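You operate a simulated robot arm through the tools that you are given. There is no shell and no other tool. Be economical: measure what you need, move in short steps, check, and stop when the job is done.

Carry out the task below with a simulated two-armed robot. There is one attempt and no reset: what you move stays moved.

## Task
Press the yellow button three times. Put the cleaner bottle on the left half of the wooden top table. Put the strawberry jam jar from the left half of the wooden top table in the cake tin there and the raspberry jam jar on top of the canister there. Fetch the plain mini cake layer from the right end of the island and set it on the top of the airbrush table. Put the steel nozzle on the counter top by the mixer away on the far end of the long table. Take the sweet on the sealer table and put it away on the table beside the piping press. Fetch the gold bag and set it on top of the cake dome. The order is free. Set down upright: cleaner bottle, jam jar.

Only the result counts: the job must be done as asked and must still hold three seconds after the hand-in. Knocking over, shifting, dropping, spilling or breaking anything else fails it.

## Robot
Two 6-joint arms with two-finger grippers on one trunk, on a base that drives. Base frame: it is fixed to the floor where the robot stands at the start and does not move with it; the origin is under the middle of the robot, x ahead of it, y to its left, z up; the surface under the hand at the start is at about z = 0.75. Units: m, rad, N and s.
The left shoulder is at the start at [0.07, 0.148, 1.441], the right one opposite. With the tool pointing down near the work surface each hand reaches from about 0.28 to 0.56 m from the robot's upright axis, wherever it stands, measured 20 degrees to its own side. Places, roughly: cake dome (23x22x14 cm) [2.9, -2.1, 0.4]; cake tin [0.5, -2.25, 0.75]; canister [1, -2, 0.75]; cleaner bottle [-0.75, -1.5, 0.75]; far end of the long table [1, 3.4, 0.8]; gold bag (17x7x4 cm) [2.9, 1.1, 0.8]; jam jar [0.75, -2, 0.75]; left half of the wooden top table [0.7, -2.1, 0.8]; plain mini cake layer [1, -2, 0.75]; steel nozzle (3x3x3 cm) [0.8, -3.5, 0.9]; sweet (3x3x2 cm) [3.1, 0.7, 0.8]; table beside the piping press [0.4, -0.2, 0.8]; top of the airbrush table [-0.9, -1.9, 0.8]; yellow button [0.5, -0.1, 0.8]. Payload 2.45 kg a hand.
Tool frame (each hand has its own): the origin (TCP) lies between the finger pads and is the grasp point; the fingertips stand 0.03 m ahead of it; z points along the fingers, y is the line along which they close. The gripper opens to 0.106 m. The gripper's body begins 0.079 m behind the TCP.
Orientation is that of the tool frame in the base frame, as a unit quaternion [w, x, y, z]. With the fingers straight down and closing along the base's y, the tool's x points along the base's -x, its y along +y and its z along -z.

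## Interface
- The arms move only by the tool servo_tool. It takes "left_commands", "right_commands" or both (then of equal length, played together; a hand with none holds still); each is a list of rows, each an object of numbers (a shift or turn left out is 0, a gripper value left out holds the last): "gripper": the closure, from 0 (fully open) to 1 (shut); "x", "y", "z": the shift along the base's x, y, z in m; "rx", "ry", "rz": the turn, a rotation vector about the base's x, y, z in rad. In form: [{"gripper": .., "x": .., "y": .., "z": .., "rx": .., "ry": .., "rz": ..}, ...]. A call has 1 to 20 rows; each row shifts and turns the commanded pose from where the row before left it. Each row takes 0.2 s and may step no farther than 0.05 m and 0.15 rad from the row before; otherwise, or with a gripper value out of range, the whole call is refused. A pose out of reach is approached as far as the arm can. The call stops where the force on the tool passes 40 N (or 10 N more than at its start, if that is more) or the arm is blocked; 0.2 s more then pass. The fingers move at their own pace (about 0.072 m/s each) and stop on an object; they squeeze with about 42 N. The grip force told is the motor's: it shows also when the fingers shut on nothing. Time passes only in rows, and 0.2 s behind the last, so rows that do not move let the fingers close. The reply holds the time, the measured pose of the TCP, the force on the tool along the base axes, the opening and the grip force, in the units named above and with some noise, with the torque about the TCP (base axes, N m) and any sound that the robot's microphone picked up.
- Cameras (640 x 400 px; columns grow to the right, rows downward): "scene" is now at [0.1139, 0.0008, 1.6336]; the picture's right is [0.01, -1.00, 0.00], its down [-0.89, -0.01, -0.46] and it looks along [0.46, 0.01, -0.89] (base axes); focal length 284 px, centre (320, 200). "left" rides on the left gripper at [0.076, 0.002, -0.106] in its tool frame; the picture's right is [-0.02, 1.00, 0.00], its down [-0.78, -0.02, -0.62] and it looks along [-0.62, -0.01, 0.78] (tool axes); focal length 247 px, centre (320, 200). "right" rides on the right gripper at [0.076, -0.002, -0.106] in its tool frame; the picture's right is [0.02, 1.00, 0.00], its down [-0.78, 0.02, -0.62] and it looks along [-0.62, 0.01, 0.78] (tool axes); focal length 247 px, centre (320, 200). There is no depth. A picture from a camera that has moved, and an enlarged one, comes with that camera's place and axes in the base frame and with its lens.
- grab_frame(camera): a new picture of that camera. No time passes.
- lift_body(by): slides the trunk up (or, below 0, down) by that many m; the arms and the scene camera ride with it, the base frame stays. It gives what a move gives, with no picture.
- base_move(legs): drives the robot by 1 to 6 legs, each [ahead, left, turn to the left] in m, m and rad, along the robot's own axes; the way and the turn of a leg run together, so that a leg with both is an arc; at most 1.5 m and 3.142 rad a leg. The arms and the cameras ride along, it lands a little off, and it stops where it bumps. It gives what a move gives.
- head_to(pan, tilt): turns the head with the scene camera to pan (to the left, within 1.501 rad either way) and tilt (down, from -0.506 to 1.204), counted from straight ahead of the robot. It gives what a move gives.
- inspect(camera, box): a new picture of the part [left, top, right, bottom] of that camera's present view, enlarged. No time passes.
- sign_off(): hands the job in; it is judged then, once.

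Go step by step. Nothing tells you exact positions but the pictures and the camera data: compare them with the known pose of the tool, close in by small moves and look again before you grip or let go. The budget is 217 turns and 208 pictures, counting those below and the enlarged ones. Unless the task says otherwise, let go and move clear before handing in, and close with one line.

The tools are called after "Call:" by a JSON object that holds its "op" and its "data". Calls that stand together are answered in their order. servo_tool: Moves the arms, as the interface text tells. Its arguments: {"type":"object","properties":{"left_commands":{"type":"array","items":{"type":"object","properties":{"gripper":{"type":"number"},"x":{"type":"number"},"y":{"type":"number"},"z":{"type":"number"},"rx":{"type":"number"},"ry":{"type":"number"},"rz":{"type":"number"}}}},"right_commands":{"type":"array","items":{"type":"object","properties":{"gripper":{"type":"number"},"x":{"type":"number"},"y":{"type":"number"},"z":{"type":"number"},"rx":{"type":"number"},"ry":{"type":"number"},"rz":{"type":"number"}}}}},"required":[]} The other tools are called the same way: lift_body (by) slides the trunk up or down; base_move (legs) drives the base; head_to (pan, tilt) turns the head that bears the scene camera; grab_frame (camera) takes a picture; inspect (camera, box) takes an enlarged picture of a part of a camera's view; sign_off () hands the job in.

At the start:

```text
clock: 0.0
left_tool_pos: [0.5955, 0.1441, 1.1401]
left_ee_rot: [0.001, 0.0, 1.0, 0.0]
left_ft_force: [0.7, -0.3, 0.1]
left_wrist_torque: [-0.03, -0.02, 0.02]
left_width: 0.1059
left_grip_force: 0.1
right_tool_pos: [0.5225, -0.2585, 1.0471]
right_ee_rot: [0.001, 0.0, 1.0, 0.0]
right_ft_force: [0.6, 0.6, -0.8]
right_wrist_torque: [-0.01, 0.01, 0.0]
right_width: 0.106
right_grip_force: 0.0
trunk travel left (down, up): [-0.914, 0.026]
robot x, y, heading: [-0.0009, -0.0003, -0.003]
head pan, tilt: [0.014, 1.094]
```

scene: 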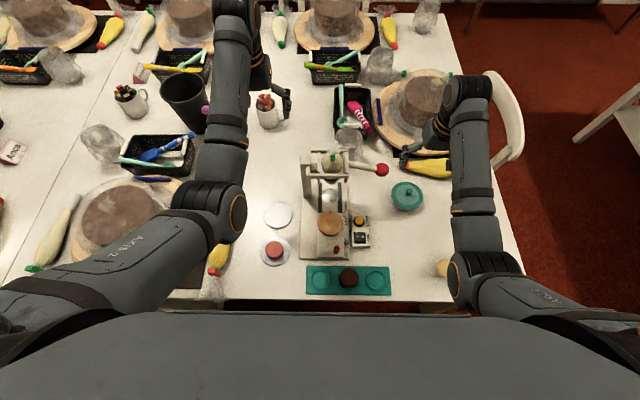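
right: 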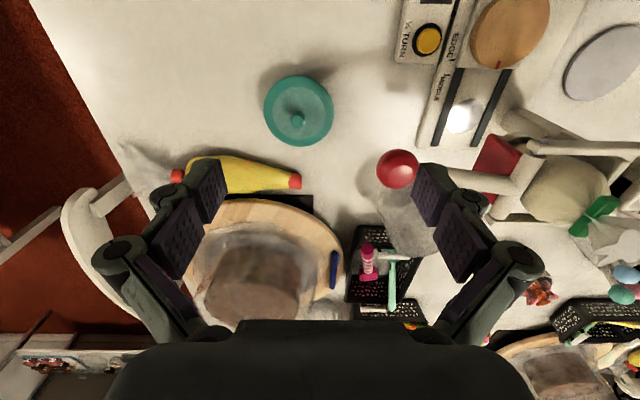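
left: 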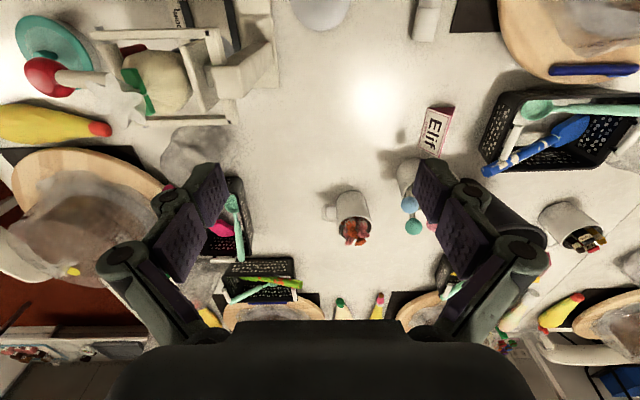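

I see the white table with the piping press and a small box with a yellow button at roughly (0.48, -0.12). I'll look closer at it first.

Call:
{"op": "inspect", "data": {"camera": "scene", "box": [240, 140, 440, 300]}}

Call:
{"op": "inspect", "data": {"camera": "right", "box": [340, 0, 540, 125]}}

```text
2.50 times, centred on (340, 220) of scene
camera zoom: at [0.1139, 0.0008, 1.6336], right [0.01, -1.0, 0.0], down [-0.89, -0.01, -0.46], along [0.46, 0.01, -0.89], focal length 711 px, centre (270, 150)
```

zoom: 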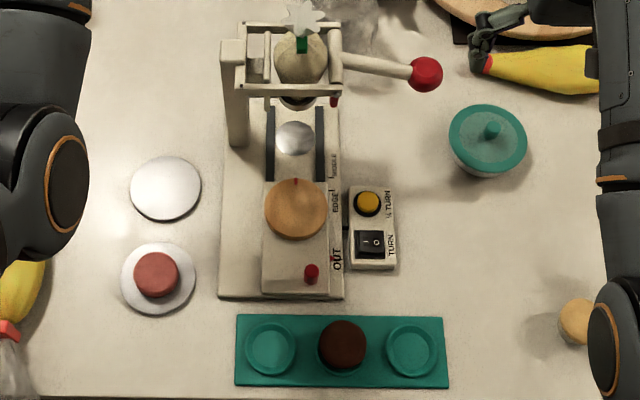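

```text
3.20 times, centred on (440, 62) of right
camera zoom: at [0.4457, -0.2594, 1.152], right [-0.02, 1.0, 0.0], down [0.78, 0.02, 0.62], along [0.62, 0.01, -0.78], focal length 790 px, centre (-64, 640)
```

zoom: 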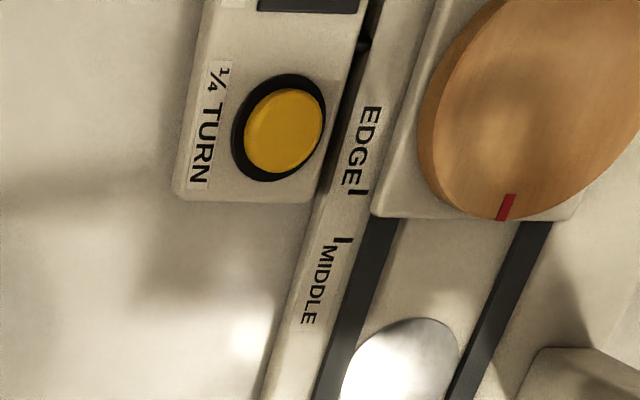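

The button is at about (0.482, -0.118, 0.77). I'll shut the right hand, move it above the button and check.

Call:
{"op": "servo_tool", "data": {"right_commands": [{"gripper": 1, "x": -0.0135, "y": 0.045}, {"x": -0.0135, "y": 0.045}, {"x": -0.0135, "y": 0.0505, "z": 0}, {"z": -0.045}, {"z": -0.045}, {"z": -0.045}, {"z": -0.045}, {}, {}]}}

```text
refused: row 3 steps farther than a row can; nothing moved
```

Call:
{"op": "servo_tool", "data": {"right_commands": [{"gripper": 1, "x": -0.0135, "y": 0.045}, {"x": -0.0135, "y": 0.045}, {"x": -0.0135, "y": 0.045}, {"y": 0.0055, "z": -0.045}, {"z": -0.045}, {"z": -0.045}, {"z": -0.045}, {}, {}]}}

Call:
{"op": "grab_frame", "data": {"camera": "right"}}

Call:
{"op": "inspect", "data": {"camera": "scene", "box": [240, 140, 440, 300]}}

```text
clock: 2.0
left_tool_pos: [0.5938, 0.1446, 1.1396]
left_ee_rot: [0.001, 0.0, 1.0, 0.0]
left_ft_force: [-0.2, -0.1, -0.4]
left_wrist_torque: [0.01, 0.0, 0.0]
left_width: 0.1061
left_grip_force: 0.1
right_tool_pos: [0.4763, -0.1317, 0.8595]
right_ee_rot: [-0.004, 0.002, 1.0, -0.008]
right_ft_force: [-0.7, -0.2, -0.1]
right_wrist_torque: [-0.03, 0.02, -0.01]
right_width: 0.0001
right_grip_force: 29.0
trunk travel left (down, up): [-0.914, 0.026]
robot x, y, heading: [-0.0003, 0.0021, -0.0]
head pan, tilt: [0.014, 1.094]
```

```text
202 pictures are left
camera right: at [0.4006, -0.1294, 0.9663], right [-0.02, 1.0, -0.02], down [0.79, 0.02, 0.62], along [0.62, 0.0, -0.79], focal length 247 px, centre (320, 200)
```

right: 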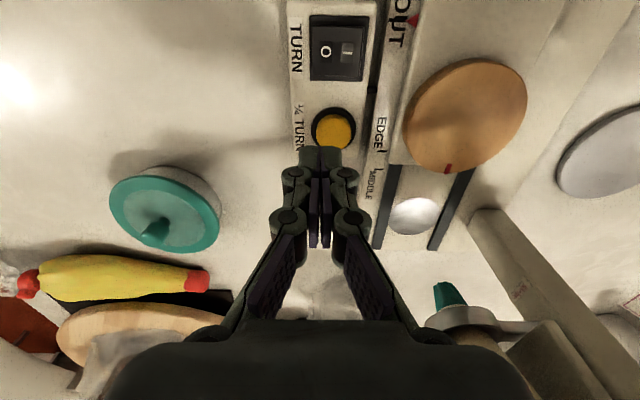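

```text
2.50 times, centred on (340, 220) of scene
camera zoom: at [0.1137, 0.0007, 1.6336], right [0.01, -1.0, 0.0], down [-0.89, -0.01, -0.46], along [0.46, 0.01, -0.89], focal length 711 px, centre (270, 150)
```

zoom: 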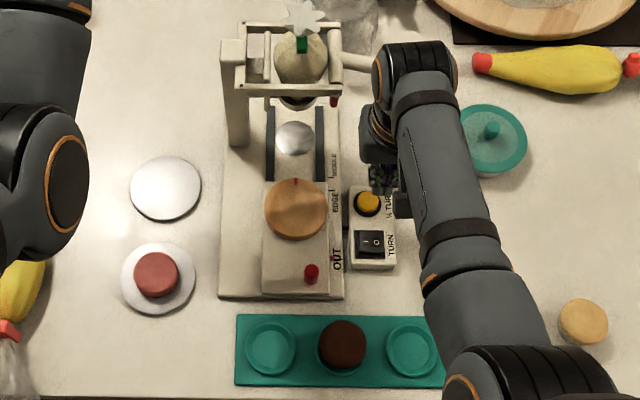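

The hand is about 1 cm short of the button in y. I'll correct that and press down in small steps.

Call:
{"op": "servo_tool", "data": {"right_commands": [{"x": 0.005, "y": 0.012}, {}, {"z": -0.03}, {"z": -0.015}, {"z": -0.005}, {}]}}

Call:
{"op": "inspect", "data": {"camera": "right", "box": [220, 50, 420, 250]}}

```text
clock: 3.4
left_tool_pos: [0.5954, 0.1457, 1.1406]
left_ee_rot: [0.001, 0.0, 1.0, 0.0]
left_ft_force: [-0.5, 0.4, -0.1]
left_wrist_torque: [-0.04, 0.01, 0.04]
left_width: 0.1059
left_grip_force: 0.1
right_tool_pos: [0.4867, -0.1059, 0.8152]
right_ee_rot: [-0.001, 0.0, 1.0, 0.001]
right_ft_force: [0.5, 0.5, -0.5]
right_wrist_torque: [0.0, 0.01, 0.0]
right_width: 0.0
right_grip_force: 28.5
trunk travel left (down, up): [-0.914, 0.026]
robot x, y, heading: [-0.0028, 0.0031, 0.001]
head pan, tilt: [0.014, 1.094]
```

```text
2.00 times, centred on (320, 150) of right
camera zoom: at [0.4101, -0.106, 0.9221], right [-0.02, 1.0, 0.0], down [0.78, 0.02, 0.62], along [0.62, 0.02, -0.78], focal length 494 px, centre (320, 300)
```

zoom: 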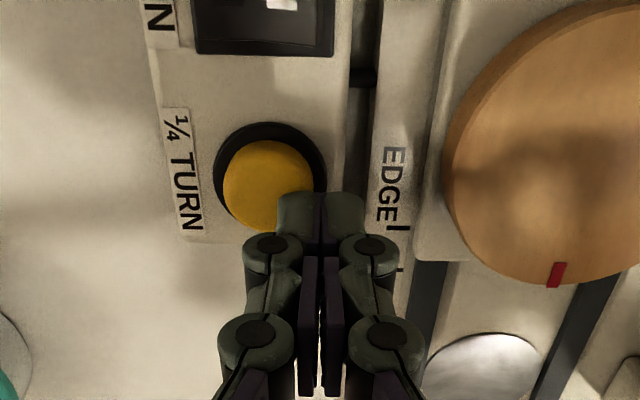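

The commanded pose settled at y = -0.106, so I'll shift 1.4 cm back and press gently.

Call:
{"op": "servo_tool", "data": {"right_commands": [{"x": -0.003, "y": -0.014}, {}, {"z": -0.008}, {"z": -0.004}, {"z": -0.004}, {"z": -0.003}, {}]}}

Call:
{"op": "inspect", "data": {"camera": "right", "box": [220, 50, 420, 250]}}

```text
clock: 4.7
left_tool_pos: [0.5909, 0.1448, 1.1412]
left_ee_rot: [0.002, 0.0, 1.0, -0.001]
left_ft_force: [0.4, 0.4, -0.2]
left_wrist_torque: [-0.01, -0.01, 0.02]
left_width: 0.106
left_grip_force: 0.1
right_tool_pos: [0.4845, -0.1201, 0.8055]
right_ee_rot: [0.005, 0.0, 1.0, 0.001]
right_ft_force: [-11.4, -1.9, 29.3]
right_wrist_torque: [-0.14, 0.48, 0.0]
right_width: 0.0001
right_grip_force: 28.9
trunk travel left (down, up): [-0.914, 0.026]
robot x, y, heading: [-0.0014, 0.0016, 0.001]
head pan, tilt: [0.014, 1.094]
heard: click
stopped in row 6 (right hand): the force on the tool passed its limit at 45 N (the readings are from after the stop); the commanded pose is now the measured one
```

```text
2.00 times, centred on (320, 150) of right
camera zoom: at [0.4069, -0.1206, 0.9113], right [-0.02, 1.0, 0.0], down [0.78, 0.02, 0.63], along [0.63, 0.01, -0.78], focal length 494 px, centre (320, 300)
```

zoom: 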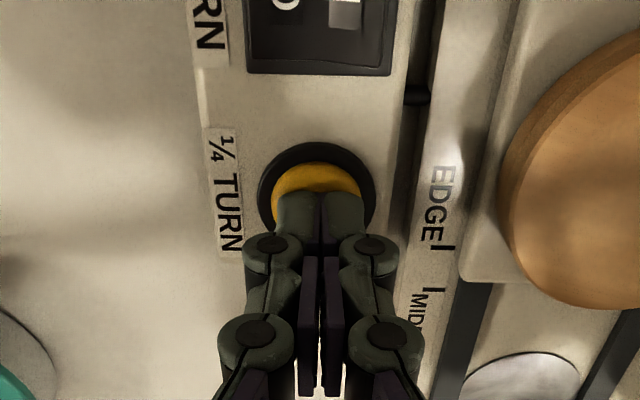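

One click heard. I lift clear and press a second time.

Call:
{"op": "servo_tool", "data": {"right_commands": [{"z": 0.02}, {}, {}, {"z": -0.01}, {"z": -0.006}, {"z": -0.003}, {"z": -0.003}, {"z": -0.002}, {"z": -0.002}, {}]}}

```text
clock: 6.5
left_tool_pos: [0.589, 0.1443, 1.1439]
left_ee_rot: [0.003, 0.0, 1.0, -0.001]
left_ft_force: [-0.1, 0.0, 0.1]
left_wrist_torque: [0.03, 0.01, -0.01]
left_width: 0.1062
left_grip_force: 0.1
right_tool_pos: [0.488, -0.1187, 0.806]
right_ee_rot: [0.009, -0.001, 1.0, 0.0]
right_ft_force: [-15.3, -2.2, 33.3]
right_wrist_torque: [-0.04, 0.69, 0.04]
right_width: 0.0059
right_grip_force: 28.8
trunk travel left (down, up): [-0.914, 0.026]
robot x, y, heading: [0.0024, 0.0022, -0.002]
head pan, tilt: [0.014, 1.094]
heard: click
stopped in row 8 (right hand): the force on the tool passed its limit at 46 N (the readings are from after the stop); the commanded pose is now the measured one
```

Second click heard. I lift again, nudge the tip back to the button centre, and press a third time.

Call:
{"op": "servo_tool", "data": {"right_commands": [{"z": 0.02}, {"x": -0.003}, {}, {"z": -0.01}, {"z": -0.006}, {"z": -0.003}, {"z": -0.003}, {"z": -0.002}, {"z": -0.002}, {}]}}

```text
clock: 8.2
left_tool_pos: [0.589, 0.1442, 1.1425]
left_ee_rot: [0.002, 0.001, 1.0, -0.001]
left_ft_force: [-0.4, 0.2, -0.1]
left_wrist_torque: [-0.01, -0.01, -0.01]
left_width: 0.1059
left_grip_force: 0.0
right_tool_pos: [0.4898, -0.1213, 0.8065]
right_ee_rot: [0.013, 0.001, 1.0, -0.001]
right_ft_force: [-14.3, -4.1, 32.3]
right_wrist_torque: [-0.11, 0.73, 0.06]
right_width: 0.006
right_grip_force: 28.8
trunk travel left (down, up): [-0.914, 0.026]
robot x, y, heading: [-0.0022, 0.0007, 0.0]
head pan, tilt: [0.014, 1.094]
heard: click
stopped in row 8 (right hand): the force on the tool passed its limit at 50 N (the readings are from after the stop); the commanded pose is now the measured one
```

Three clicks were heard, so the button is done. I raise the hand and look around the room.

Call:
{"op": "servo_tool", "data": {"right_commands": [{"z": 0.03}, {"z": 0.05, "gripper": 0}, {"z": 0.05}, {"z": 0.05}, {"z": 0.05}, {"z": 0.05}, {"y": -0.045}, {"y": -0.045}, {}]}}

Call:
{"op": "head_to", "data": {"pan": -1.3, "tilt": 0.45}}

Call:
{"op": "grab_frame", "data": {"camera": "scene"}}

Call:
{"op": "head_to", "data": {"pan": 1.3, "tilt": 0.45}}

Call:
{"op": "grab_frame", "data": {"camera": "scene"}}

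Call:
{"op": "head_to", "data": {"pan": 0, "tilt": 0.4}}

Call:
{"op": "grab_frame", "data": {"camera": "scene"}}

```text
clock: 9.7
left_tool_pos: [0.5945, 0.1436, 1.14]
left_ee_rot: [0.0, 0.001, 1.0, 0.0]
left_ft_force: [0.1, 0.6, 0.0]
left_wrist_torque: [0.0, 0.0, -0.01]
left_width: 0.1063
left_grip_force: 0.2
right_tool_pos: [0.4903, -0.1928, 1.0642]
right_ee_rot: [0.005, 0.021, 0.997, -0.068]
right_ft_force: [0.5, 0.3, -0.2]
right_wrist_torque: [0.0, 0.01, 0.0]
right_width: 0.1061
right_grip_force: 0.0
right hand out of reach, approached as far as the arm can: row 7
trunk travel left (down, up): [-0.914, 0.026]
robot x, y, heading: [-0.0035, -0.0018, -0.005]
head pan, tilt: [0.014, 1.094]
stopped in row 7 (right hand): the arm was blocked; the commanded pose is now the measured one
```

```text
clock: 11.2
left_tool_pos: [0.5945, 0.1443, 1.1399]
left_ee_rot: [0.0, 0.0, 1.0, 0.0]
left_ft_force: [0.0, -0.2, -0.4]
left_wrist_torque: [0.03, 0.01, 0.01]
left_width: 0.1062
left_grip_force: 0.0
right_tool_pos: [0.4907, -0.1918, 1.0649]
right_ee_rot: [0.006, 0.021, 0.997, -0.068]
right_ft_force: [0.0, -0.6, 0.0]
right_wrist_torque: [-0.01, 0.01, -0.01]
right_width: 0.1061
right_grip_force: 0.0
trunk travel left (down, up): [-0.914, 0.026]
robot x, y, heading: [-0.0018, -0.0007, 0.001]
head pan, tilt: [-1.3, 0.45]
```

```text
198 pictures are left
camera scene: at [0.0748, -0.0889, 1.6854], right [-0.96, -0.27, 0.0], down [-0.12, 0.42, -0.9], along [0.24, -0.87, -0.44], focal length 284 px, centre (320, 200)
```

scene: 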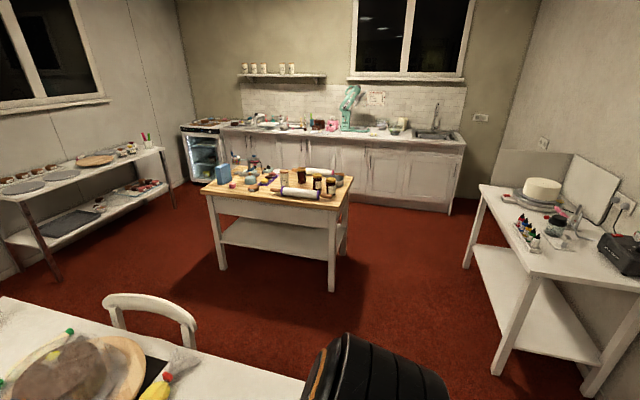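

```text
clock: 13.5
left_tool_pos: [0.5941, 0.1429, 1.1401]
left_ee_rot: [0.0, 0.0, 1.0, 0.0]
left_ft_force: [0.7, 0.2, -0.4]
left_wrist_torque: [0.02, 0.0, 0.04]
left_width: 0.1062
left_grip_force: 0.2
right_tool_pos: [0.4911, -0.1918, 1.0649]
right_ee_rot: [0.006, 0.021, 0.997, -0.069]
right_ft_force: [0.1, 0.3, 0.0]
right_wrist_torque: [-0.04, 0.01, -0.01]
right_width: 0.1059
right_grip_force: 0.0
trunk travel left (down, up): [-0.914, 0.026]
robot x, y, heading: [0.001, -0.0002, -0.004]
head pan, tilt: [1.3, 0.45]
```

```text
197 pictures are left
camera scene: at [0.0749, 0.0882, 1.6855], right [0.96, -0.27, 0.0], down [-0.12, -0.42, -0.9], along [0.24, 0.87, -0.44], focal length 284 px, centre (320, 200)
```

scene: 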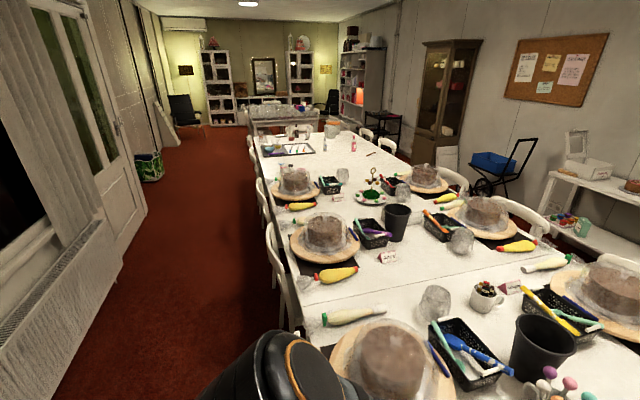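

```text
clock: 15.0
left_tool_pos: [0.594, 0.1442, 1.1394]
left_ee_rot: [0.0, 0.0, 1.0, 0.0]
left_ft_force: [0.6, 0.6, -0.1]
left_wrist_torque: [-0.03, -0.05, -0.02]
left_width: 0.1058
left_grip_force: 0.1
right_tool_pos: [0.49, -0.192, 1.0656]
right_ee_rot: [0.005, 0.02, 0.997, -0.069]
right_ft_force: [0.0, 1.4, 0.1]
right_wrist_torque: [0.01, -0.01, 0.02]
right_width: 0.1059
right_grip_force: 0.1
trunk travel left (down, up): [-0.914, 0.026]
robot x, y, heading: [-0.0013, -0.002, -0.004]
head pan, tilt: [0.0, 0.4]
```

```text
196 pictures are left
camera scene: at [0.1428, -0.0003, 1.6901], right [0.0, -1.0, 0.0], down [-0.39, 0.0, -0.92], along [0.92, 0.0, -0.39], focal length 284 px, centre (320, 200)
```

scene: 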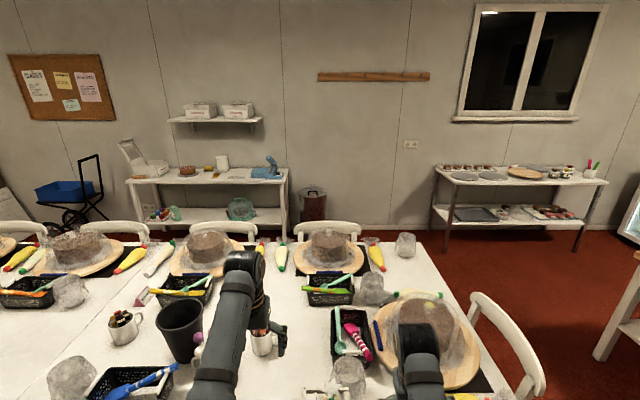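

The island spans roughly x 0.4–1.5 and y -1.8 to -2.35. The airbrush table's front edge is at about x = -0.65, and the sealer table and shelf rack are at x ≈ 3. I'll straighten the right hand and drive toward the airbrush table.

Call:
{"op": "servo_tool", "data": {"right_commands": [{"x": 0.02, "y": -0.02, "z": 0, "rx": 0.07, "rz": 0.02}, {"x": 0.02, "y": -0.02, "rx": 0.066, "ry": 0.01, "rz": 0.022}, {"x": 0, "y": -0.02}, {}]}}

Call:
{"op": "base_move", "data": {"legs": [[-0.25, 0, 0], [0, 0, -1.571], [0.95, 0, 0]]}}

Call:
{"op": "head_to", "data": {"pan": -0.9, "tilt": 0.7}}

Call:
{"op": "grab_frame", "data": {"camera": "scene"}}

Call:
{"op": "head_to", "data": {"pan": 0.7, "tilt": 0.6}}

Call:
{"op": "grab_frame", "data": {"camera": "scene"}}

```text
clock: 16.0
left_tool_pos: [0.5941, 0.145, 1.1404]
left_ee_rot: [0.001, 0.0, 1.0, 0.0]
left_ft_force: [-0.6, 0.3, 0.2]
left_wrist_torque: [0.02, 0.03, -0.01]
left_width: 0.1061
left_grip_force: 0.1
right_tool_pos: [0.5328, -0.2504, 1.0652]
right_ee_rot: [0.0, -0.001, 1.0, 0.001]
right_ft_force: [0.5, -0.3, -0.5]
right_wrist_torque: [-0.02, -0.03, 0.02]
right_width: 0.106
right_grip_force: 0.1
trunk travel left (down, up): [-0.914, 0.026]
robot x, y, heading: [0.0001, 0.0032, 0.001]
head pan, tilt: [0.0, 0.4]
```

```text
clock: 26.1
left_tool_pos: [-0.0665, -1.552, 1.1404]
left_ee_rot: [0.001, 0.699, 0.715, 0.0]
left_ft_force: [-0.3, 0.5, -0.5]
left_wrist_torque: [0.01, 0.0, -0.04]
left_width: 0.1058
left_grip_force: 0.0
right_tool_pos: [-0.4631, -1.4976, 1.0654]
right_ee_rot: [0.001, 0.698, 0.716, -0.001]
right_ft_force: [0.4, -0.1, -0.7]
right_wrist_torque: [0.03, 0.02, -0.01]
right_width: 0.1057
right_grip_force: 0.0
trunk travel left (down, up): [-0.914, 0.026]
robot x, y, heading: [-0.2241, -0.9605, -1.551]
head pan, tilt: [0.0, 0.4]
```

```text
clock: 27.3
left_tool_pos: [-0.0671, -1.5531, 1.1398]
left_ee_rot: [-0.001, 0.7, 0.714, 0.0]
left_ft_force: [-0.3, -0.1, 0.9]
left_wrist_torque: [-0.06, -0.03, 0.0]
left_width: 0.1057
left_grip_force: 0.2
right_tool_pos: [-0.4638, -1.4985, 1.0653]
right_ee_rot: [0.001, 0.699, 0.715, 0.0]
right_ft_force: [-1.0, -0.2, 0.1]
right_wrist_torque: [-0.02, 0.01, 0.01]
right_width: 0.1063
right_grip_force: 0.2
trunk travel left (down, up): [-0.914, 0.026]
robot x, y, heading: [-0.2224, -0.958, -1.55]
head pan, tilt: [-0.901, 0.7]
```

```text
195 pictures are left
camera scene: at [-0.2884, -1.0655, 1.6633], right [-0.64, 0.77, 0.0], down [0.5, 0.41, -0.77], along [-0.59, -0.49, -0.64], focal length 284 px, centre (320, 200)
```

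scene: 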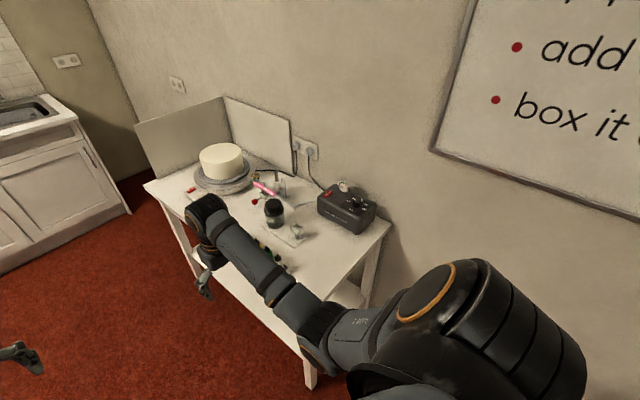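

```text
clock: 29.0
left_tool_pos: [-0.0665, -1.5531, 1.1404]
left_ee_rot: [0.0, 0.699, 0.715, 0.0]
left_ft_force: [-1.0, 0.3, -0.2]
left_wrist_torque: [0.01, -0.01, 0.0]
left_width: 0.1061
left_grip_force: 0.0
right_tool_pos: [-0.4642, -1.4981, 1.0632]
right_ee_rot: [0.0, 0.699, 0.715, -0.001]
right_ft_force: [-0.2, -0.6, 0.3]
right_wrist_torque: [-0.01, -0.02, -0.01]
right_width: 0.1061
right_grip_force: 0.0
trunk travel left (down, up): [-0.914, 0.026]
robot x, y, heading: [-0.2256, -0.962, -1.549]
head pan, tilt: [0.7, 0.6]
```

```text
194 pictures are left
camera scene: at [-0.1647, -1.0779, 1.6719], right [-0.75, -0.66, 0.0], down [-0.37, 0.42, -0.82], along [0.54, -0.62, -0.57], focal length 284 px, centre (320, 200)
```

scene: 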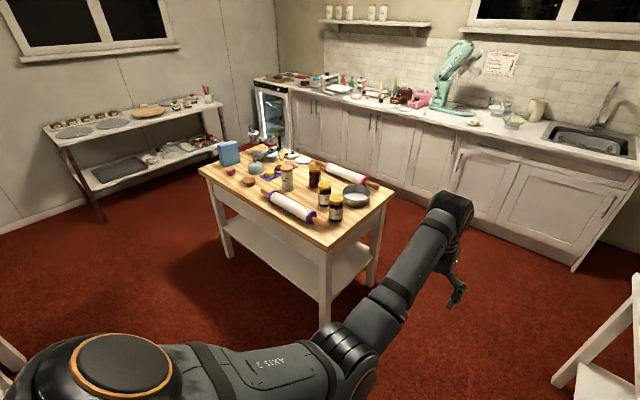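

The airbrush table is ahead on the right. I drive on and turn to face it.

Call:
{"op": "base_move", "data": {"legs": [[0.6, 0.05, 0], [0, 0, -1.59]]}}

Call:
{"op": "head_to", "data": {"pan": 0, "tilt": 0.95}}

Call:
{"op": "grab_frame", "data": {"camera": "scene"}}

Call:
{"op": "grab_frame", "data": {"camera": "right"}}

```text
clock: 36.3
left_tool_pos: [-0.7554, -1.7161, 1.1406]
left_ee_rot: [0.0, 1.0, 0.005, 0.001]
left_ft_force: [0.6, -0.7, -0.4]
left_wrist_torque: [0.0, -0.03, -0.01]
left_width: 0.106
left_grip_force: 0.0
right_tool_pos: [-0.695, -1.3227, 1.0652]
right_ee_rot: [0.0, 1.0, 0.004, -0.001]
right_ft_force: [1.2, 0.4, -0.6]
right_wrist_torque: [-0.02, 0.01, 0.0]
right_width: 0.1061
right_grip_force: 0.0
trunk travel left (down, up): [-0.914, 0.026]
robot x, y, heading: [-0.1614, -1.5669, -3.135]
head pan, tilt: [0.7, 0.6]
```

```text
clock: 37.4
left_tool_pos: [-0.7563, -1.7166, 1.14]
left_ee_rot: [0.0, 1.0, 0.004, 0.001]
left_ft_force: [0.5, 0.5, 0.4]
left_wrist_torque: [-0.03, 0.0, -0.03]
left_width: 0.1059
left_grip_force: 0.1
right_tool_pos: [-0.6961, -1.322, 1.0637]
right_ee_rot: [0.0, 1.0, 0.005, -0.001]
right_ft_force: [-0.3, -0.5, -0.4]
right_wrist_torque: [-0.03, 0.0, 0.05]
right_width: 0.1061
right_grip_force: 0.1
trunk travel left (down, up): [-0.914, 0.026]
robot x, y, heading: [-0.1629, -1.5681, -3.135]
head pan, tilt: [0.0, 0.949]
```

```text
193 pictures are left
camera scene: at [-0.2848, -1.5682, 1.6435], right [-0.01, 1.0, 0.0], down [0.81, 0.01, -0.58], along [-0.58, 0.0, -0.81], focal length 284 px, centre (320, 200)
```

scene: 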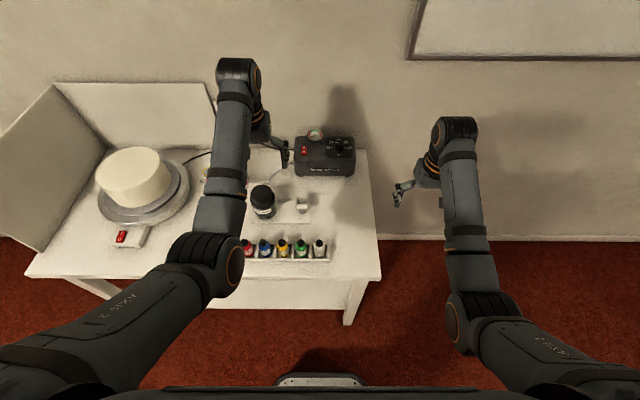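

```text
192 pictures are left
camera right: at [-0.6194, -1.3176, 1.1705], right [0.03, -1.0, 0.0], down [-0.78, -0.02, 0.62], along [-0.62, -0.02, -0.78], focal length 247 px, centre (320, 200)
```

right: 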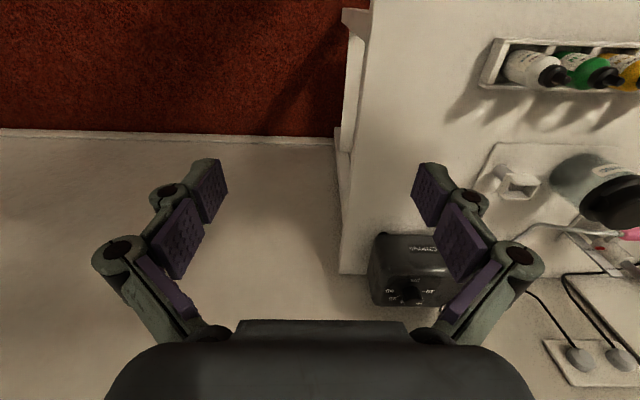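

A rack holds five small bottles, and a wide dark-lidded jar stands behind it. I need to read the labels to find the cleaner bottle.

Call:
{"op": "inspect", "data": {"camera": "scene", "box": [220, 170, 350, 270]}}

Call:
{"op": "inspect", "data": {"camera": "right", "box": [480, 20, 640, 240]}}

Call:
{"op": "grab_frame", "data": {"camera": "left"}}

```text
4.00 times, centred on (285, 220) of scene
camera zoom: at [-0.2848, -1.5682, 1.6435], right [-0.01, 1.0, 0.0], down [0.81, 0.01, -0.58], along [-0.58, 0.0, -0.81], focal length 1138 px, centre (460, 120)
```

zoom: 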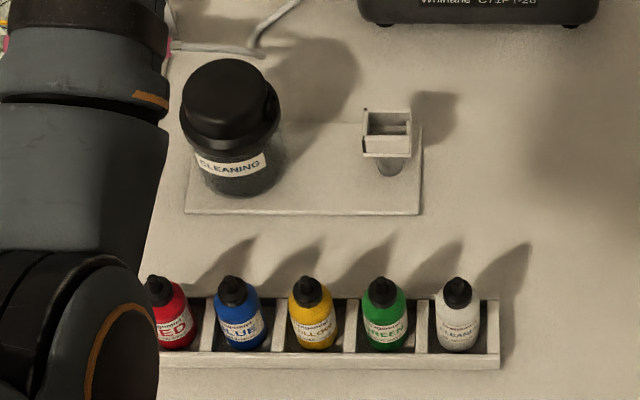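

```text
1.82 times, centred on (560, 130) of right
camera zoom: at [-0.6194, -1.3176, 1.1705], right [0.03, -1.0, 0.0], down [-0.78, -0.02, 0.62], along [-0.62, -0.02, -0.78], focal length 449 px, centre (-116, 327)
```

zoom: 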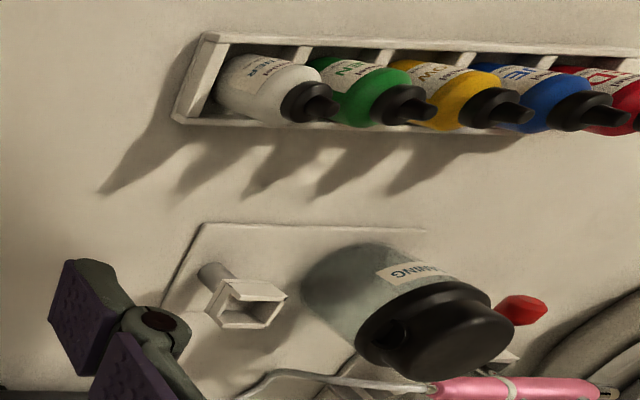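

```text
189 pictures are left
camera left: at [-0.6791, -1.7176, 1.2461], right [-0.01, -1.0, 0.0], down [-0.78, 0.01, 0.62], along [-0.62, 0.01, -0.78], focal length 247 px, centre (320, 200)
```

left: 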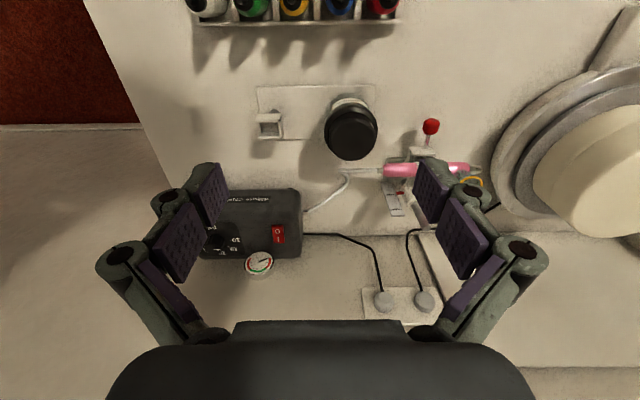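

The white bottle labelled CLEANER is at about (-0.668, -1.57), with its base at z ≈ 0.80 and cap top at about 0.90. I'll shift the base left and turn the right hand 90° so it closes front-to-back, clear of the green bottle.

Call:
{"op": "base_move", "data": {"legs": [[0, 0.12, 0]]}}

Call:
{"op": "servo_tool", "data": {"right_commands": [{"rz": 0.131}, {"rz": 0.131}, {"rz": 0.131}, {"rz": 0.131}, {"rz": 0.131, "y": -0.02}, {"rz": 0.131, "y": -0.02}, {"rz": 0.131, "y": -0.02}, {"rz": 0.131, "y": -0.02}, {"rz": 0.131, "y": -0.02}, {"rz": 0.131}, {"rz": 0.131}, {"rz": 0.131}, {}, {}]}}

Call:
{"op": "grab_frame", "data": {"camera": "right"}}

Call:
{"op": "grab_frame", "data": {"camera": "scene"}}

```text
clock: 38.6
left_tool_pos: [-0.7549, -1.8337, 1.1403]
left_ee_rot: [0.001, 1.0, 0.004, 0.0]
left_ft_force: [0.5, 0.2, 0.0]
left_wrist_torque: [-0.03, 0.02, 0.0]
left_width: 0.1062
left_grip_force: 0.1
right_tool_pos: [-0.6951, -1.4387, 1.0648]
right_ee_rot: [0.002, 1.0, 0.004, -0.001]
right_ft_force: [0.5, 0.9, -0.8]
right_wrist_torque: [-0.02, 0.03, 0.03]
right_width: 0.1059
right_grip_force: 0.1
trunk travel left (down, up): [-0.914, 0.026]
robot x, y, heading: [-0.1618, -1.6843, -3.134]
head pan, tilt: [0.0, 0.949]
```

```text
clock: 41.6
left_tool_pos: [-0.7545, -1.8361, 1.1404]
left_ee_rot: [-0.001, 1.0, 0.004, 0.001]
left_ft_force: [0.3, -0.5, 1.0]
left_wrist_torque: [0.01, 0.0, -0.01]
left_width: 0.106
left_grip_force: 0.2
right_tool_pos: [-0.6964, -1.5405, 1.065]
right_ee_rot: [0.001, 0.704, 0.711, -0.001]
right_ft_force: [0.6, -0.2, 0.2]
right_wrist_torque: [-0.01, 0.0, -0.02]
right_width: 0.1061
right_grip_force: 0.1
trunk travel left (down, up): [-0.914, 0.026]
robot x, y, heading: [-0.1599, -1.6838, -3.14]
head pan, tilt: [0.0, 0.949]
```

```text
188 pictures are left
camera right: at [-0.6976, -1.4624, 1.1705], right [1.0, 0.03, 0.0], down [0.03, -0.78, 0.62], along [0.02, -0.62, -0.78], focal length 247 px, centre (320, 200)
```

right: 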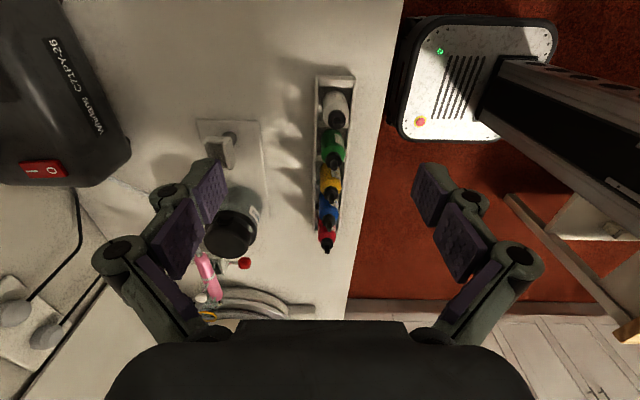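

```text
187 pictures are left
camera scene: at [-0.2839, -1.6872, 1.6435], right [-0.01, 1.0, 0.0], down [0.81, 0.01, -0.58], along [-0.58, 0.0, -0.81], focal length 284 px, centre (320, 200)
```

scene: 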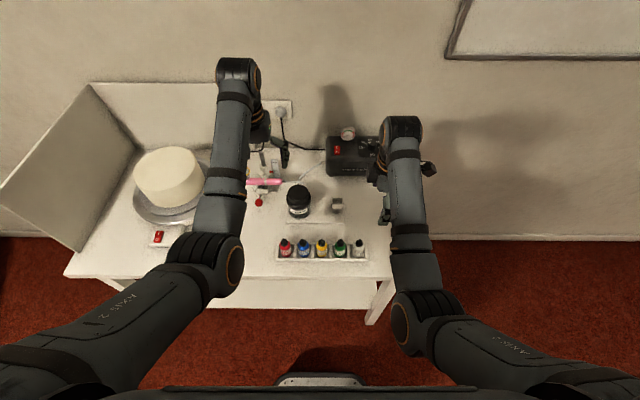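

The bottle cap is at about (-0.673, -1.566). I centre the hand over it and go partway down.

Call:
{"op": "servo_tool", "data": {"right_commands": [{"x": 0.024, "y": -0.026}, {"z": -0.04}, {"z": -0.04}, {"z": -0.03}, {}, {}]}}

Call:
{"op": "grab_frame", "data": {"camera": "right"}}

Call:
{"op": "inspect", "data": {"camera": "scene", "box": [280, 150, 440, 270]}}

```text
clock: 43.0
left_tool_pos: [-0.7556, -1.8349, 1.1394]
left_ee_rot: [-0.001, 1.0, 0.005, 0.0]
left_ft_force: [-0.6, 0.1, 0.3]
left_wrist_torque: [-0.02, 0.02, 0.01]
left_width: 0.1056
left_grip_force: 0.1
right_tool_pos: [-0.6855, -1.55, 0.964]
right_ee_rot: [-0.018, 0.706, 0.708, -0.001]
right_ft_force: [-0.5, 1.0, 0.5]
right_wrist_torque: [0.01, 0.02, 0.01]
right_width: 0.1058
right_grip_force: 0.1
trunk travel left (down, up): [-0.914, 0.026]
robot x, y, heading: [-0.1586, -1.687, -3.134]
head pan, tilt: [0.0, 0.949]
```

```text
186 pictures are left
camera right: at [-0.6839, -1.4754, 1.0716], right [1.0, 0.02, -0.03], down [0.03, -0.8, 0.6], along [-0.01, -0.6, -0.8], focal length 247 px, centre (320, 200)
```

right: 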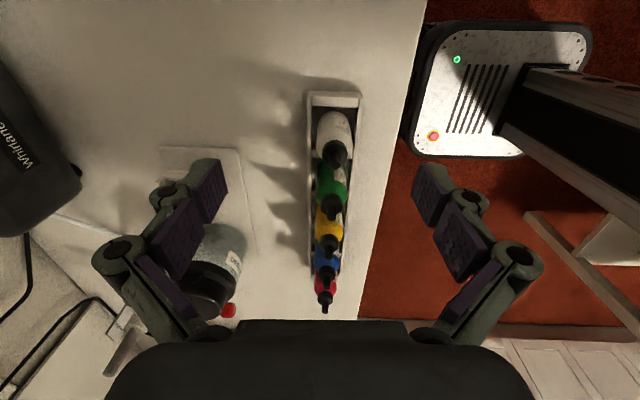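

```text
3.33 times, centred on (360, 210) of scene
camera zoom: at [-0.2845, -1.6877, 1.6435], right [-0.01, 1.0, 0.0], down [0.81, 0.01, -0.58], along [-0.58, 0.0, -0.81], focal length 948 px, centre (187, 167)
```

zoom: 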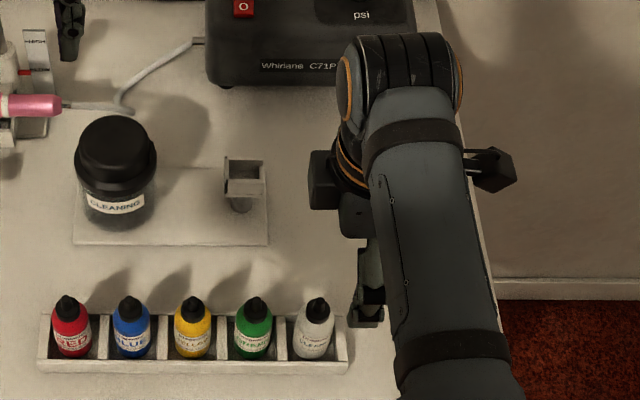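

The pose is still settling toward the target over the bottle. I'll descend so the fingertips are just above the rack wall and check again.

Call:
{"op": "servo_tool", "data": {"right_commands": [{"z": -0.03}, {"z": -0.03}, {"z": -0.02}, {}, {}, {}, {}]}}

Call:
{"op": "grab_frame", "data": {"camera": "right"}}

Call:
{"op": "inspect", "data": {"camera": "scene", "box": [280, 150, 440, 270]}}

```text
clock: 44.6
left_tool_pos: [-0.7556, -1.8344, 1.1388]
left_ee_rot: [-0.001, 1.0, 0.005, 0.0]
left_ft_force: [-0.6, -0.2, -0.1]
left_wrist_torque: [-0.01, 0.01, -0.01]
left_width: 0.106
left_grip_force: 0.1
right_tool_pos: [-0.6703, -1.5675, 0.8752]
right_ee_rot: [0.0, 0.704, 0.71, -0.001]
right_ft_force: [0.2, 0.3, -0.1]
right_wrist_torque: [0.01, 0.0, -0.01]
right_width: 0.1061
right_grip_force: 0.0
trunk travel left (down, up): [-0.914, 0.026]
robot x, y, heading: [-0.1623, -1.6873, -3.137]
head pan, tilt: [0.0, 0.949]
```

```text
184 pictures are left
camera right: at [-0.6738, -1.4891, 0.9812], right [1.0, 0.03, 0.0], down [0.03, -0.78, 0.62], along [0.02, -0.62, -0.78], focal length 247 px, centre (320, 200)
```

right: 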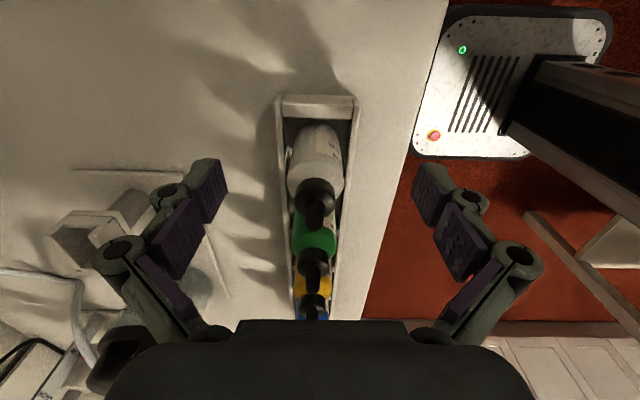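

```text
3.33 times, centred on (360, 210) of scene
camera zoom: at [-0.2839, -1.6874, 1.6435], right [-0.01, 1.0, 0.0], down [0.81, 0.01, -0.58], along [-0.58, 0.0, -0.81], focal length 948 px, centre (187, 167)
```

zoom: 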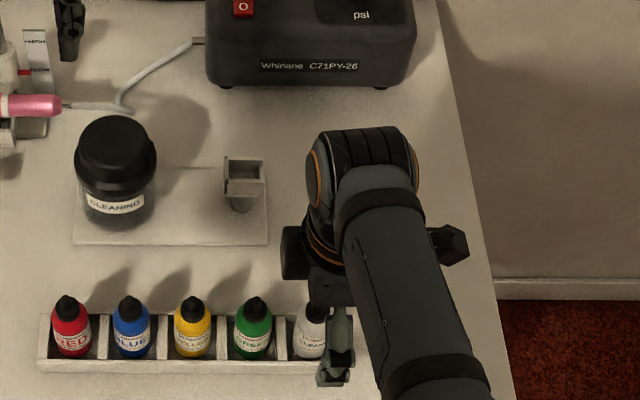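

The fingers straddle the bottle cleanly. I go down a bit more and grip.

Call:
{"op": "servo_tool", "data": {"right_commands": [{"z": -0.013, "x": -0.002}, {}, {"gripper": 0.75}, {}, {}, {}, {}]}}

Call:
{"op": "grab_frame", "data": {"camera": "right"}}

```text
clock: 46.2
left_tool_pos: [-0.7548, -1.8363, 1.1402]
left_ee_rot: [-0.001, 1.0, 0.004, 0.0]
left_ft_force: [-0.2, -0.2, -0.1]
left_wrist_torque: [0.0, 0.01, -0.02]
left_width: 0.1061
left_grip_force: 0.0
right_tool_pos: [-0.6738, -1.5663, 0.8626]
right_ee_rot: [0.0, 0.703, 0.711, -0.001]
right_ft_force: [-0.9, -0.7, 0.5]
right_wrist_torque: [-0.02, 0.03, -0.03]
right_width: 0.0317
right_grip_force: 41.8
trunk travel left (down, up): [-0.914, 0.026]
robot x, y, heading: [-0.1625, -1.6899, -3.135]
head pan, tilt: [0.0, 0.949]
```

```text
182 pictures are left
camera right: at [-0.6757, -1.4887, 0.9685], right [1.0, 0.03, 0.0], down [0.03, -0.78, 0.62], along [0.02, -0.62, -0.78], focal length 247 px, centre (320, 200)
```

right: 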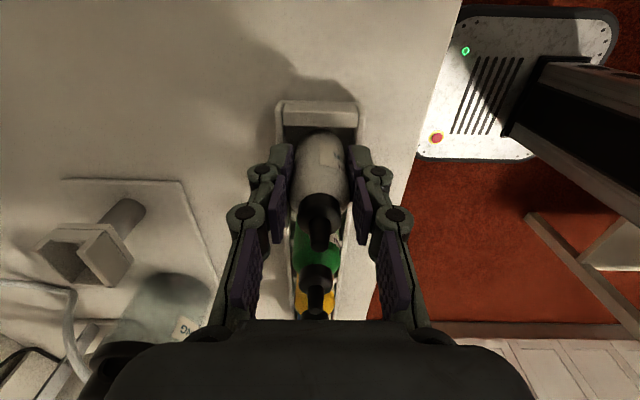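

Gripped at 31.7 mm width. I lift it straight up and check.

Call:
{"op": "servo_tool", "data": {"right_commands": [{"z": 0.02}, {"z": 0.04}, {"z": 0.05}, {"z": 0.05}, {"z": 0.04}, {}, {}]}}

Call:
{"op": "grab_frame", "data": {"camera": "right"}}

Call:
{"op": "grab_frame", "data": {"camera": "scene"}}

```text
clock: 48.0
left_tool_pos: [-0.7545, -1.8368, 1.1397]
left_ee_rot: [0.0, 1.0, 0.003, -0.001]
left_ft_force: [-0.1, -0.1, -0.8]
left_wrist_torque: [0.0, 0.04, 0.03]
left_width: 0.106
left_grip_force: 0.2
right_tool_pos: [-0.676, -1.5282, 1.057]
right_ee_rot: [-0.024, 0.713, 0.701, 0.023]
right_ft_force: [0.9, 0.6, -0.7]
right_wrist_torque: [-0.02, 0.03, -0.01]
right_width: 0.0319
right_grip_force: 42.1
trunk travel left (down, up): [-0.914, 0.026]
robot x, y, heading: [-0.1615, -1.6835, -3.128]
head pan, tilt: [0.0, 0.949]
stopped in row 7 (right hand): the arm was blocked; the commanded pose is now the measured one
```

```text
181 pictures are left
camera right: at [-0.6768, -1.4586, 1.1676], right [1.0, 0.01, 0.0], down [0.0, -0.82, 0.57], along [0.0, -0.57, -0.82], focal length 247 px, centre (320, 200)
```

right: 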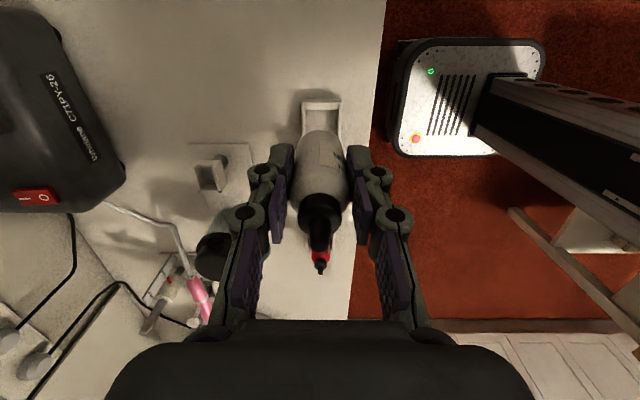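

```text
180 pictures are left
camera scene: at [-0.2838, -1.6875, 1.6435], right [-0.01, 1.0, 0.0], down [0.81, 0.01, -0.58], along [-0.58, 0.0, -0.81], focal length 284 px, centre (320, 200)
```

scene: 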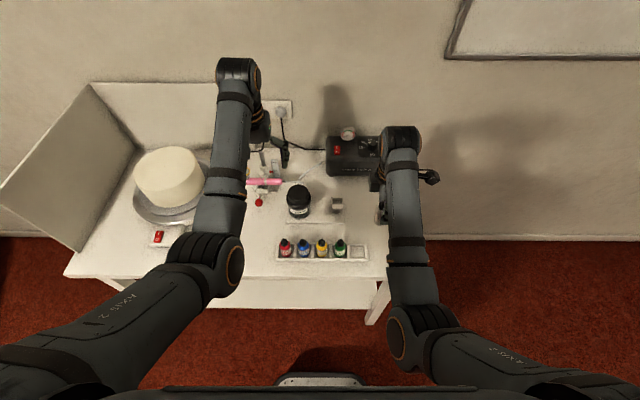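

The bottle is out of the rack and held in the right hand. I turn right, away from the cake, to face the island and look.

Call:
{"op": "base_move", "data": {"legs": [[0, 0, -1.57], [0, 0, -1.57]]}}

Call:
{"op": "head_to", "data": {"pan": -0.3, "tilt": 0.65}}

Call:
{"op": "grab_frame", "data": {"camera": "scene"}}

Call:
{"op": "inspect", "data": {"camera": "scene", "box": [220, 80, 480, 240]}}

```text
clock: 56.0
left_tool_pos: [0.4268, -1.5148, 1.1402]
left_ee_rot: [0.001, -0.022, 1.0, -0.001]
left_ft_force: [0.3, -0.4, -0.3]
left_wrist_torque: [-0.04, 0.0, 0.03]
left_width: 0.106
left_grip_force: 0.1
right_tool_pos: [0.3594, -1.8237, 1.0551]
right_ee_rot: [0.024, 0.714, -0.699, 0.024]
right_ft_force: [-0.4, -0.9, -0.1]
right_wrist_torque: [-0.03, -0.03, -0.02]
right_width: 0.032
right_grip_force: 42.5
trunk travel left (down, up): [-0.914, 0.026]
robot x, y, heading: [-0.159, -1.6854, 0.041]
head pan, tilt: [0.0, 0.949]
```

```text
clock: 56.8
left_tool_pos: [0.4277, -1.516, 1.1396]
left_ee_rot: [0.0, -0.022, 1.0, -0.001]
left_ft_force: [1.1, 0.2, -0.5]
left_wrist_torque: [-0.01, -0.02, 0.01]
left_width: 0.1059
left_grip_force: 0.0
right_tool_pos: [0.3607, -1.8254, 1.0569]
right_ee_rot: [0.023, 0.714, -0.7, 0.024]
right_ft_force: [0.1, 0.1, -0.2]
right_wrist_torque: [0.04, -0.02, 0.01]
right_width: 0.032
right_grip_force: 42.2
trunk travel left (down, up): [-0.914, 0.026]
robot x, y, heading: [-0.1598, -1.6855, 0.047]
head pan, tilt: [-0.3, 0.649]
```

```text
179 pictures are left
camera scene: at [-0.0264, -1.7064, 1.6676], right [-0.25, -0.97, 0.0], down [-0.59, 0.15, -0.8], along [0.77, -0.2, -0.61], focal length 284 px, centre (320, 200)
```

scene: 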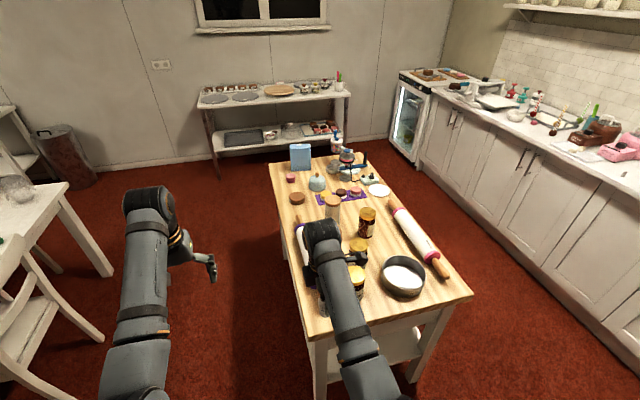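

```text
2.46 times, centred on (350, 160) of scene
camera zoom: at [-0.0264, -1.7064, 1.6676], right [-0.25, -0.97, 0.0], down [-0.59, 0.15, -0.8], along [0.77, -0.2, -0.61], focal length 700 px, centre (246, 298)
```

zoom: 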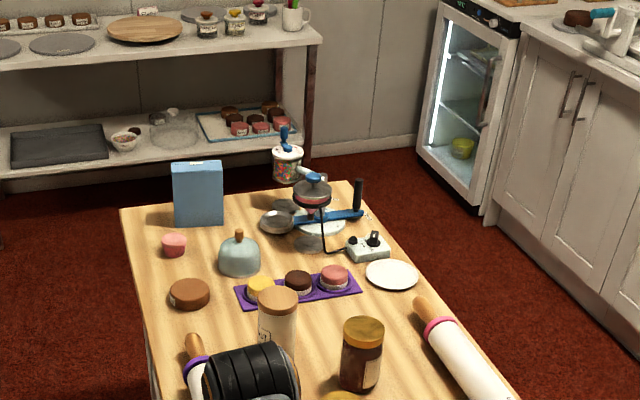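

The island holds jars, a canister with a wooden lid, a cake tin and several mini cakes. I'll move in front of its west end for a clearer view.

Call:
{"op": "base_move", "data": {"legs": [[0, -0.4, -0.045]]}}

Call:
{"op": "head_to", "data": {"pan": 0, "tilt": 0.75}}

Call:
{"op": "grab_frame", "data": {"camera": "scene"}}

Call:
{"op": "inspect", "data": {"camera": "scene", "box": [220, 60, 420, 220]}}

Call:
{"op": "grab_frame", "data": {"camera": "left"}}

```text
clock: 59.3
left_tool_pos: [0.4426, -1.937, 1.141]
left_ee_rot: [0.0, -0.002, 1.0, -0.001]
left_ft_force: [0.2, -0.5, 0.2]
left_wrist_torque: [0.02, 0.02, -0.01]
left_width: 0.1059
left_grip_force: 0.1
right_tool_pos: [0.3632, -2.2446, 1.057]
right_ee_rot: [-0.024, -0.699, 0.714, -0.025]
right_ft_force: [0.2, 0.5, -0.2]
right_wrist_torque: [-0.01, 0.01, 0.01]
right_width: 0.0318
right_grip_force: 42.2
trunk travel left (down, up): [-0.914, 0.026]
robot x, y, heading: [-0.1509, -2.0865, 0.003]
head pan, tilt: [-0.3, 0.649]
```

```text
clock: 60.1
left_tool_pos: [0.4428, -1.9409, 1.1393]
left_ee_rot: [0.0, -0.002, 1.0, 0.0]
left_ft_force: [1.4, 0.4, 0.3]
left_wrist_torque: [0.03, 0.0, 0.02]
left_width: 0.106
left_grip_force: 0.0
right_tool_pos: [0.3635, -2.2466, 1.0575]
right_ee_rot: [-0.024, -0.699, 0.715, -0.023]
right_ft_force: [-0.2, 0.0, -1.2]
right_wrist_torque: [0.02, -0.02, 0.0]
right_width: 0.0317
right_grip_force: 42.3
trunk travel left (down, up): [-0.914, 0.026]
robot x, y, heading: [-0.1524, -2.0858, 0.002]
head pan, tilt: [0.0, 0.75]
```

```text
177 pictures are left
camera scene: at [-0.0182, -2.0867, 1.6591], right [0.0, -1.0, 0.0], down [-0.68, 0.0, -0.73], along [0.73, 0.0, -0.68], focal length 284 px, centre (320, 200)
```

scene: 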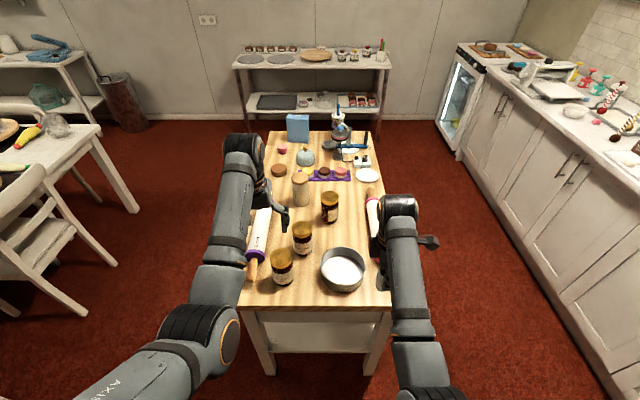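

```text
2.50 times, centred on (320, 140) of scene
camera zoom: at [-0.0182, -2.0867, 1.6591], right [0.0, -1.0, 0.0], down [-0.68, 0.0, -0.73], along [0.73, 0.0, -0.68], focal length 711 px, centre (320, 350)
```

zoom: 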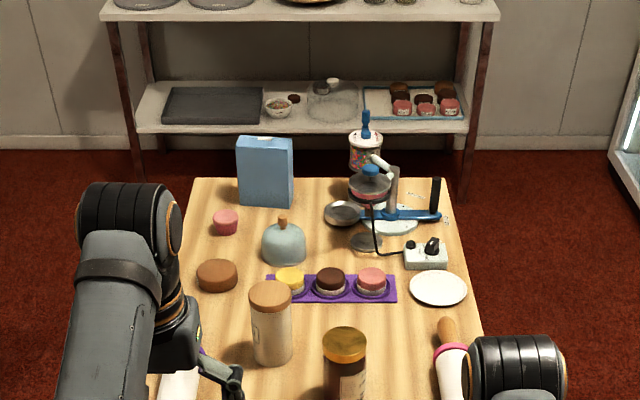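

```text
175 pictures are left
camera left: at [0.3664, -1.939, 1.2462], right [0.02, 1.0, 0.0], down [0.78, -0.01, 0.62], along [0.62, -0.01, -0.78], focal length 247 px, centre (320, 200)
```

left: 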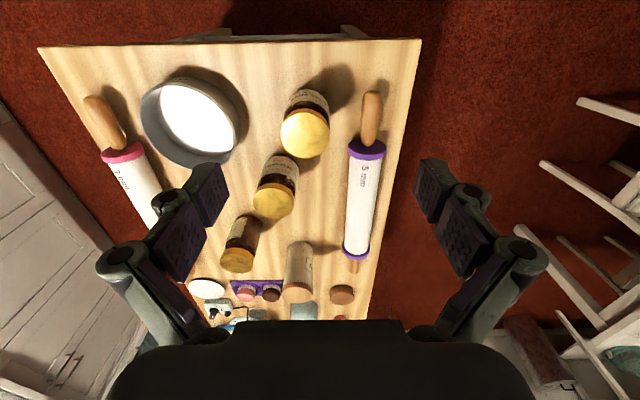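

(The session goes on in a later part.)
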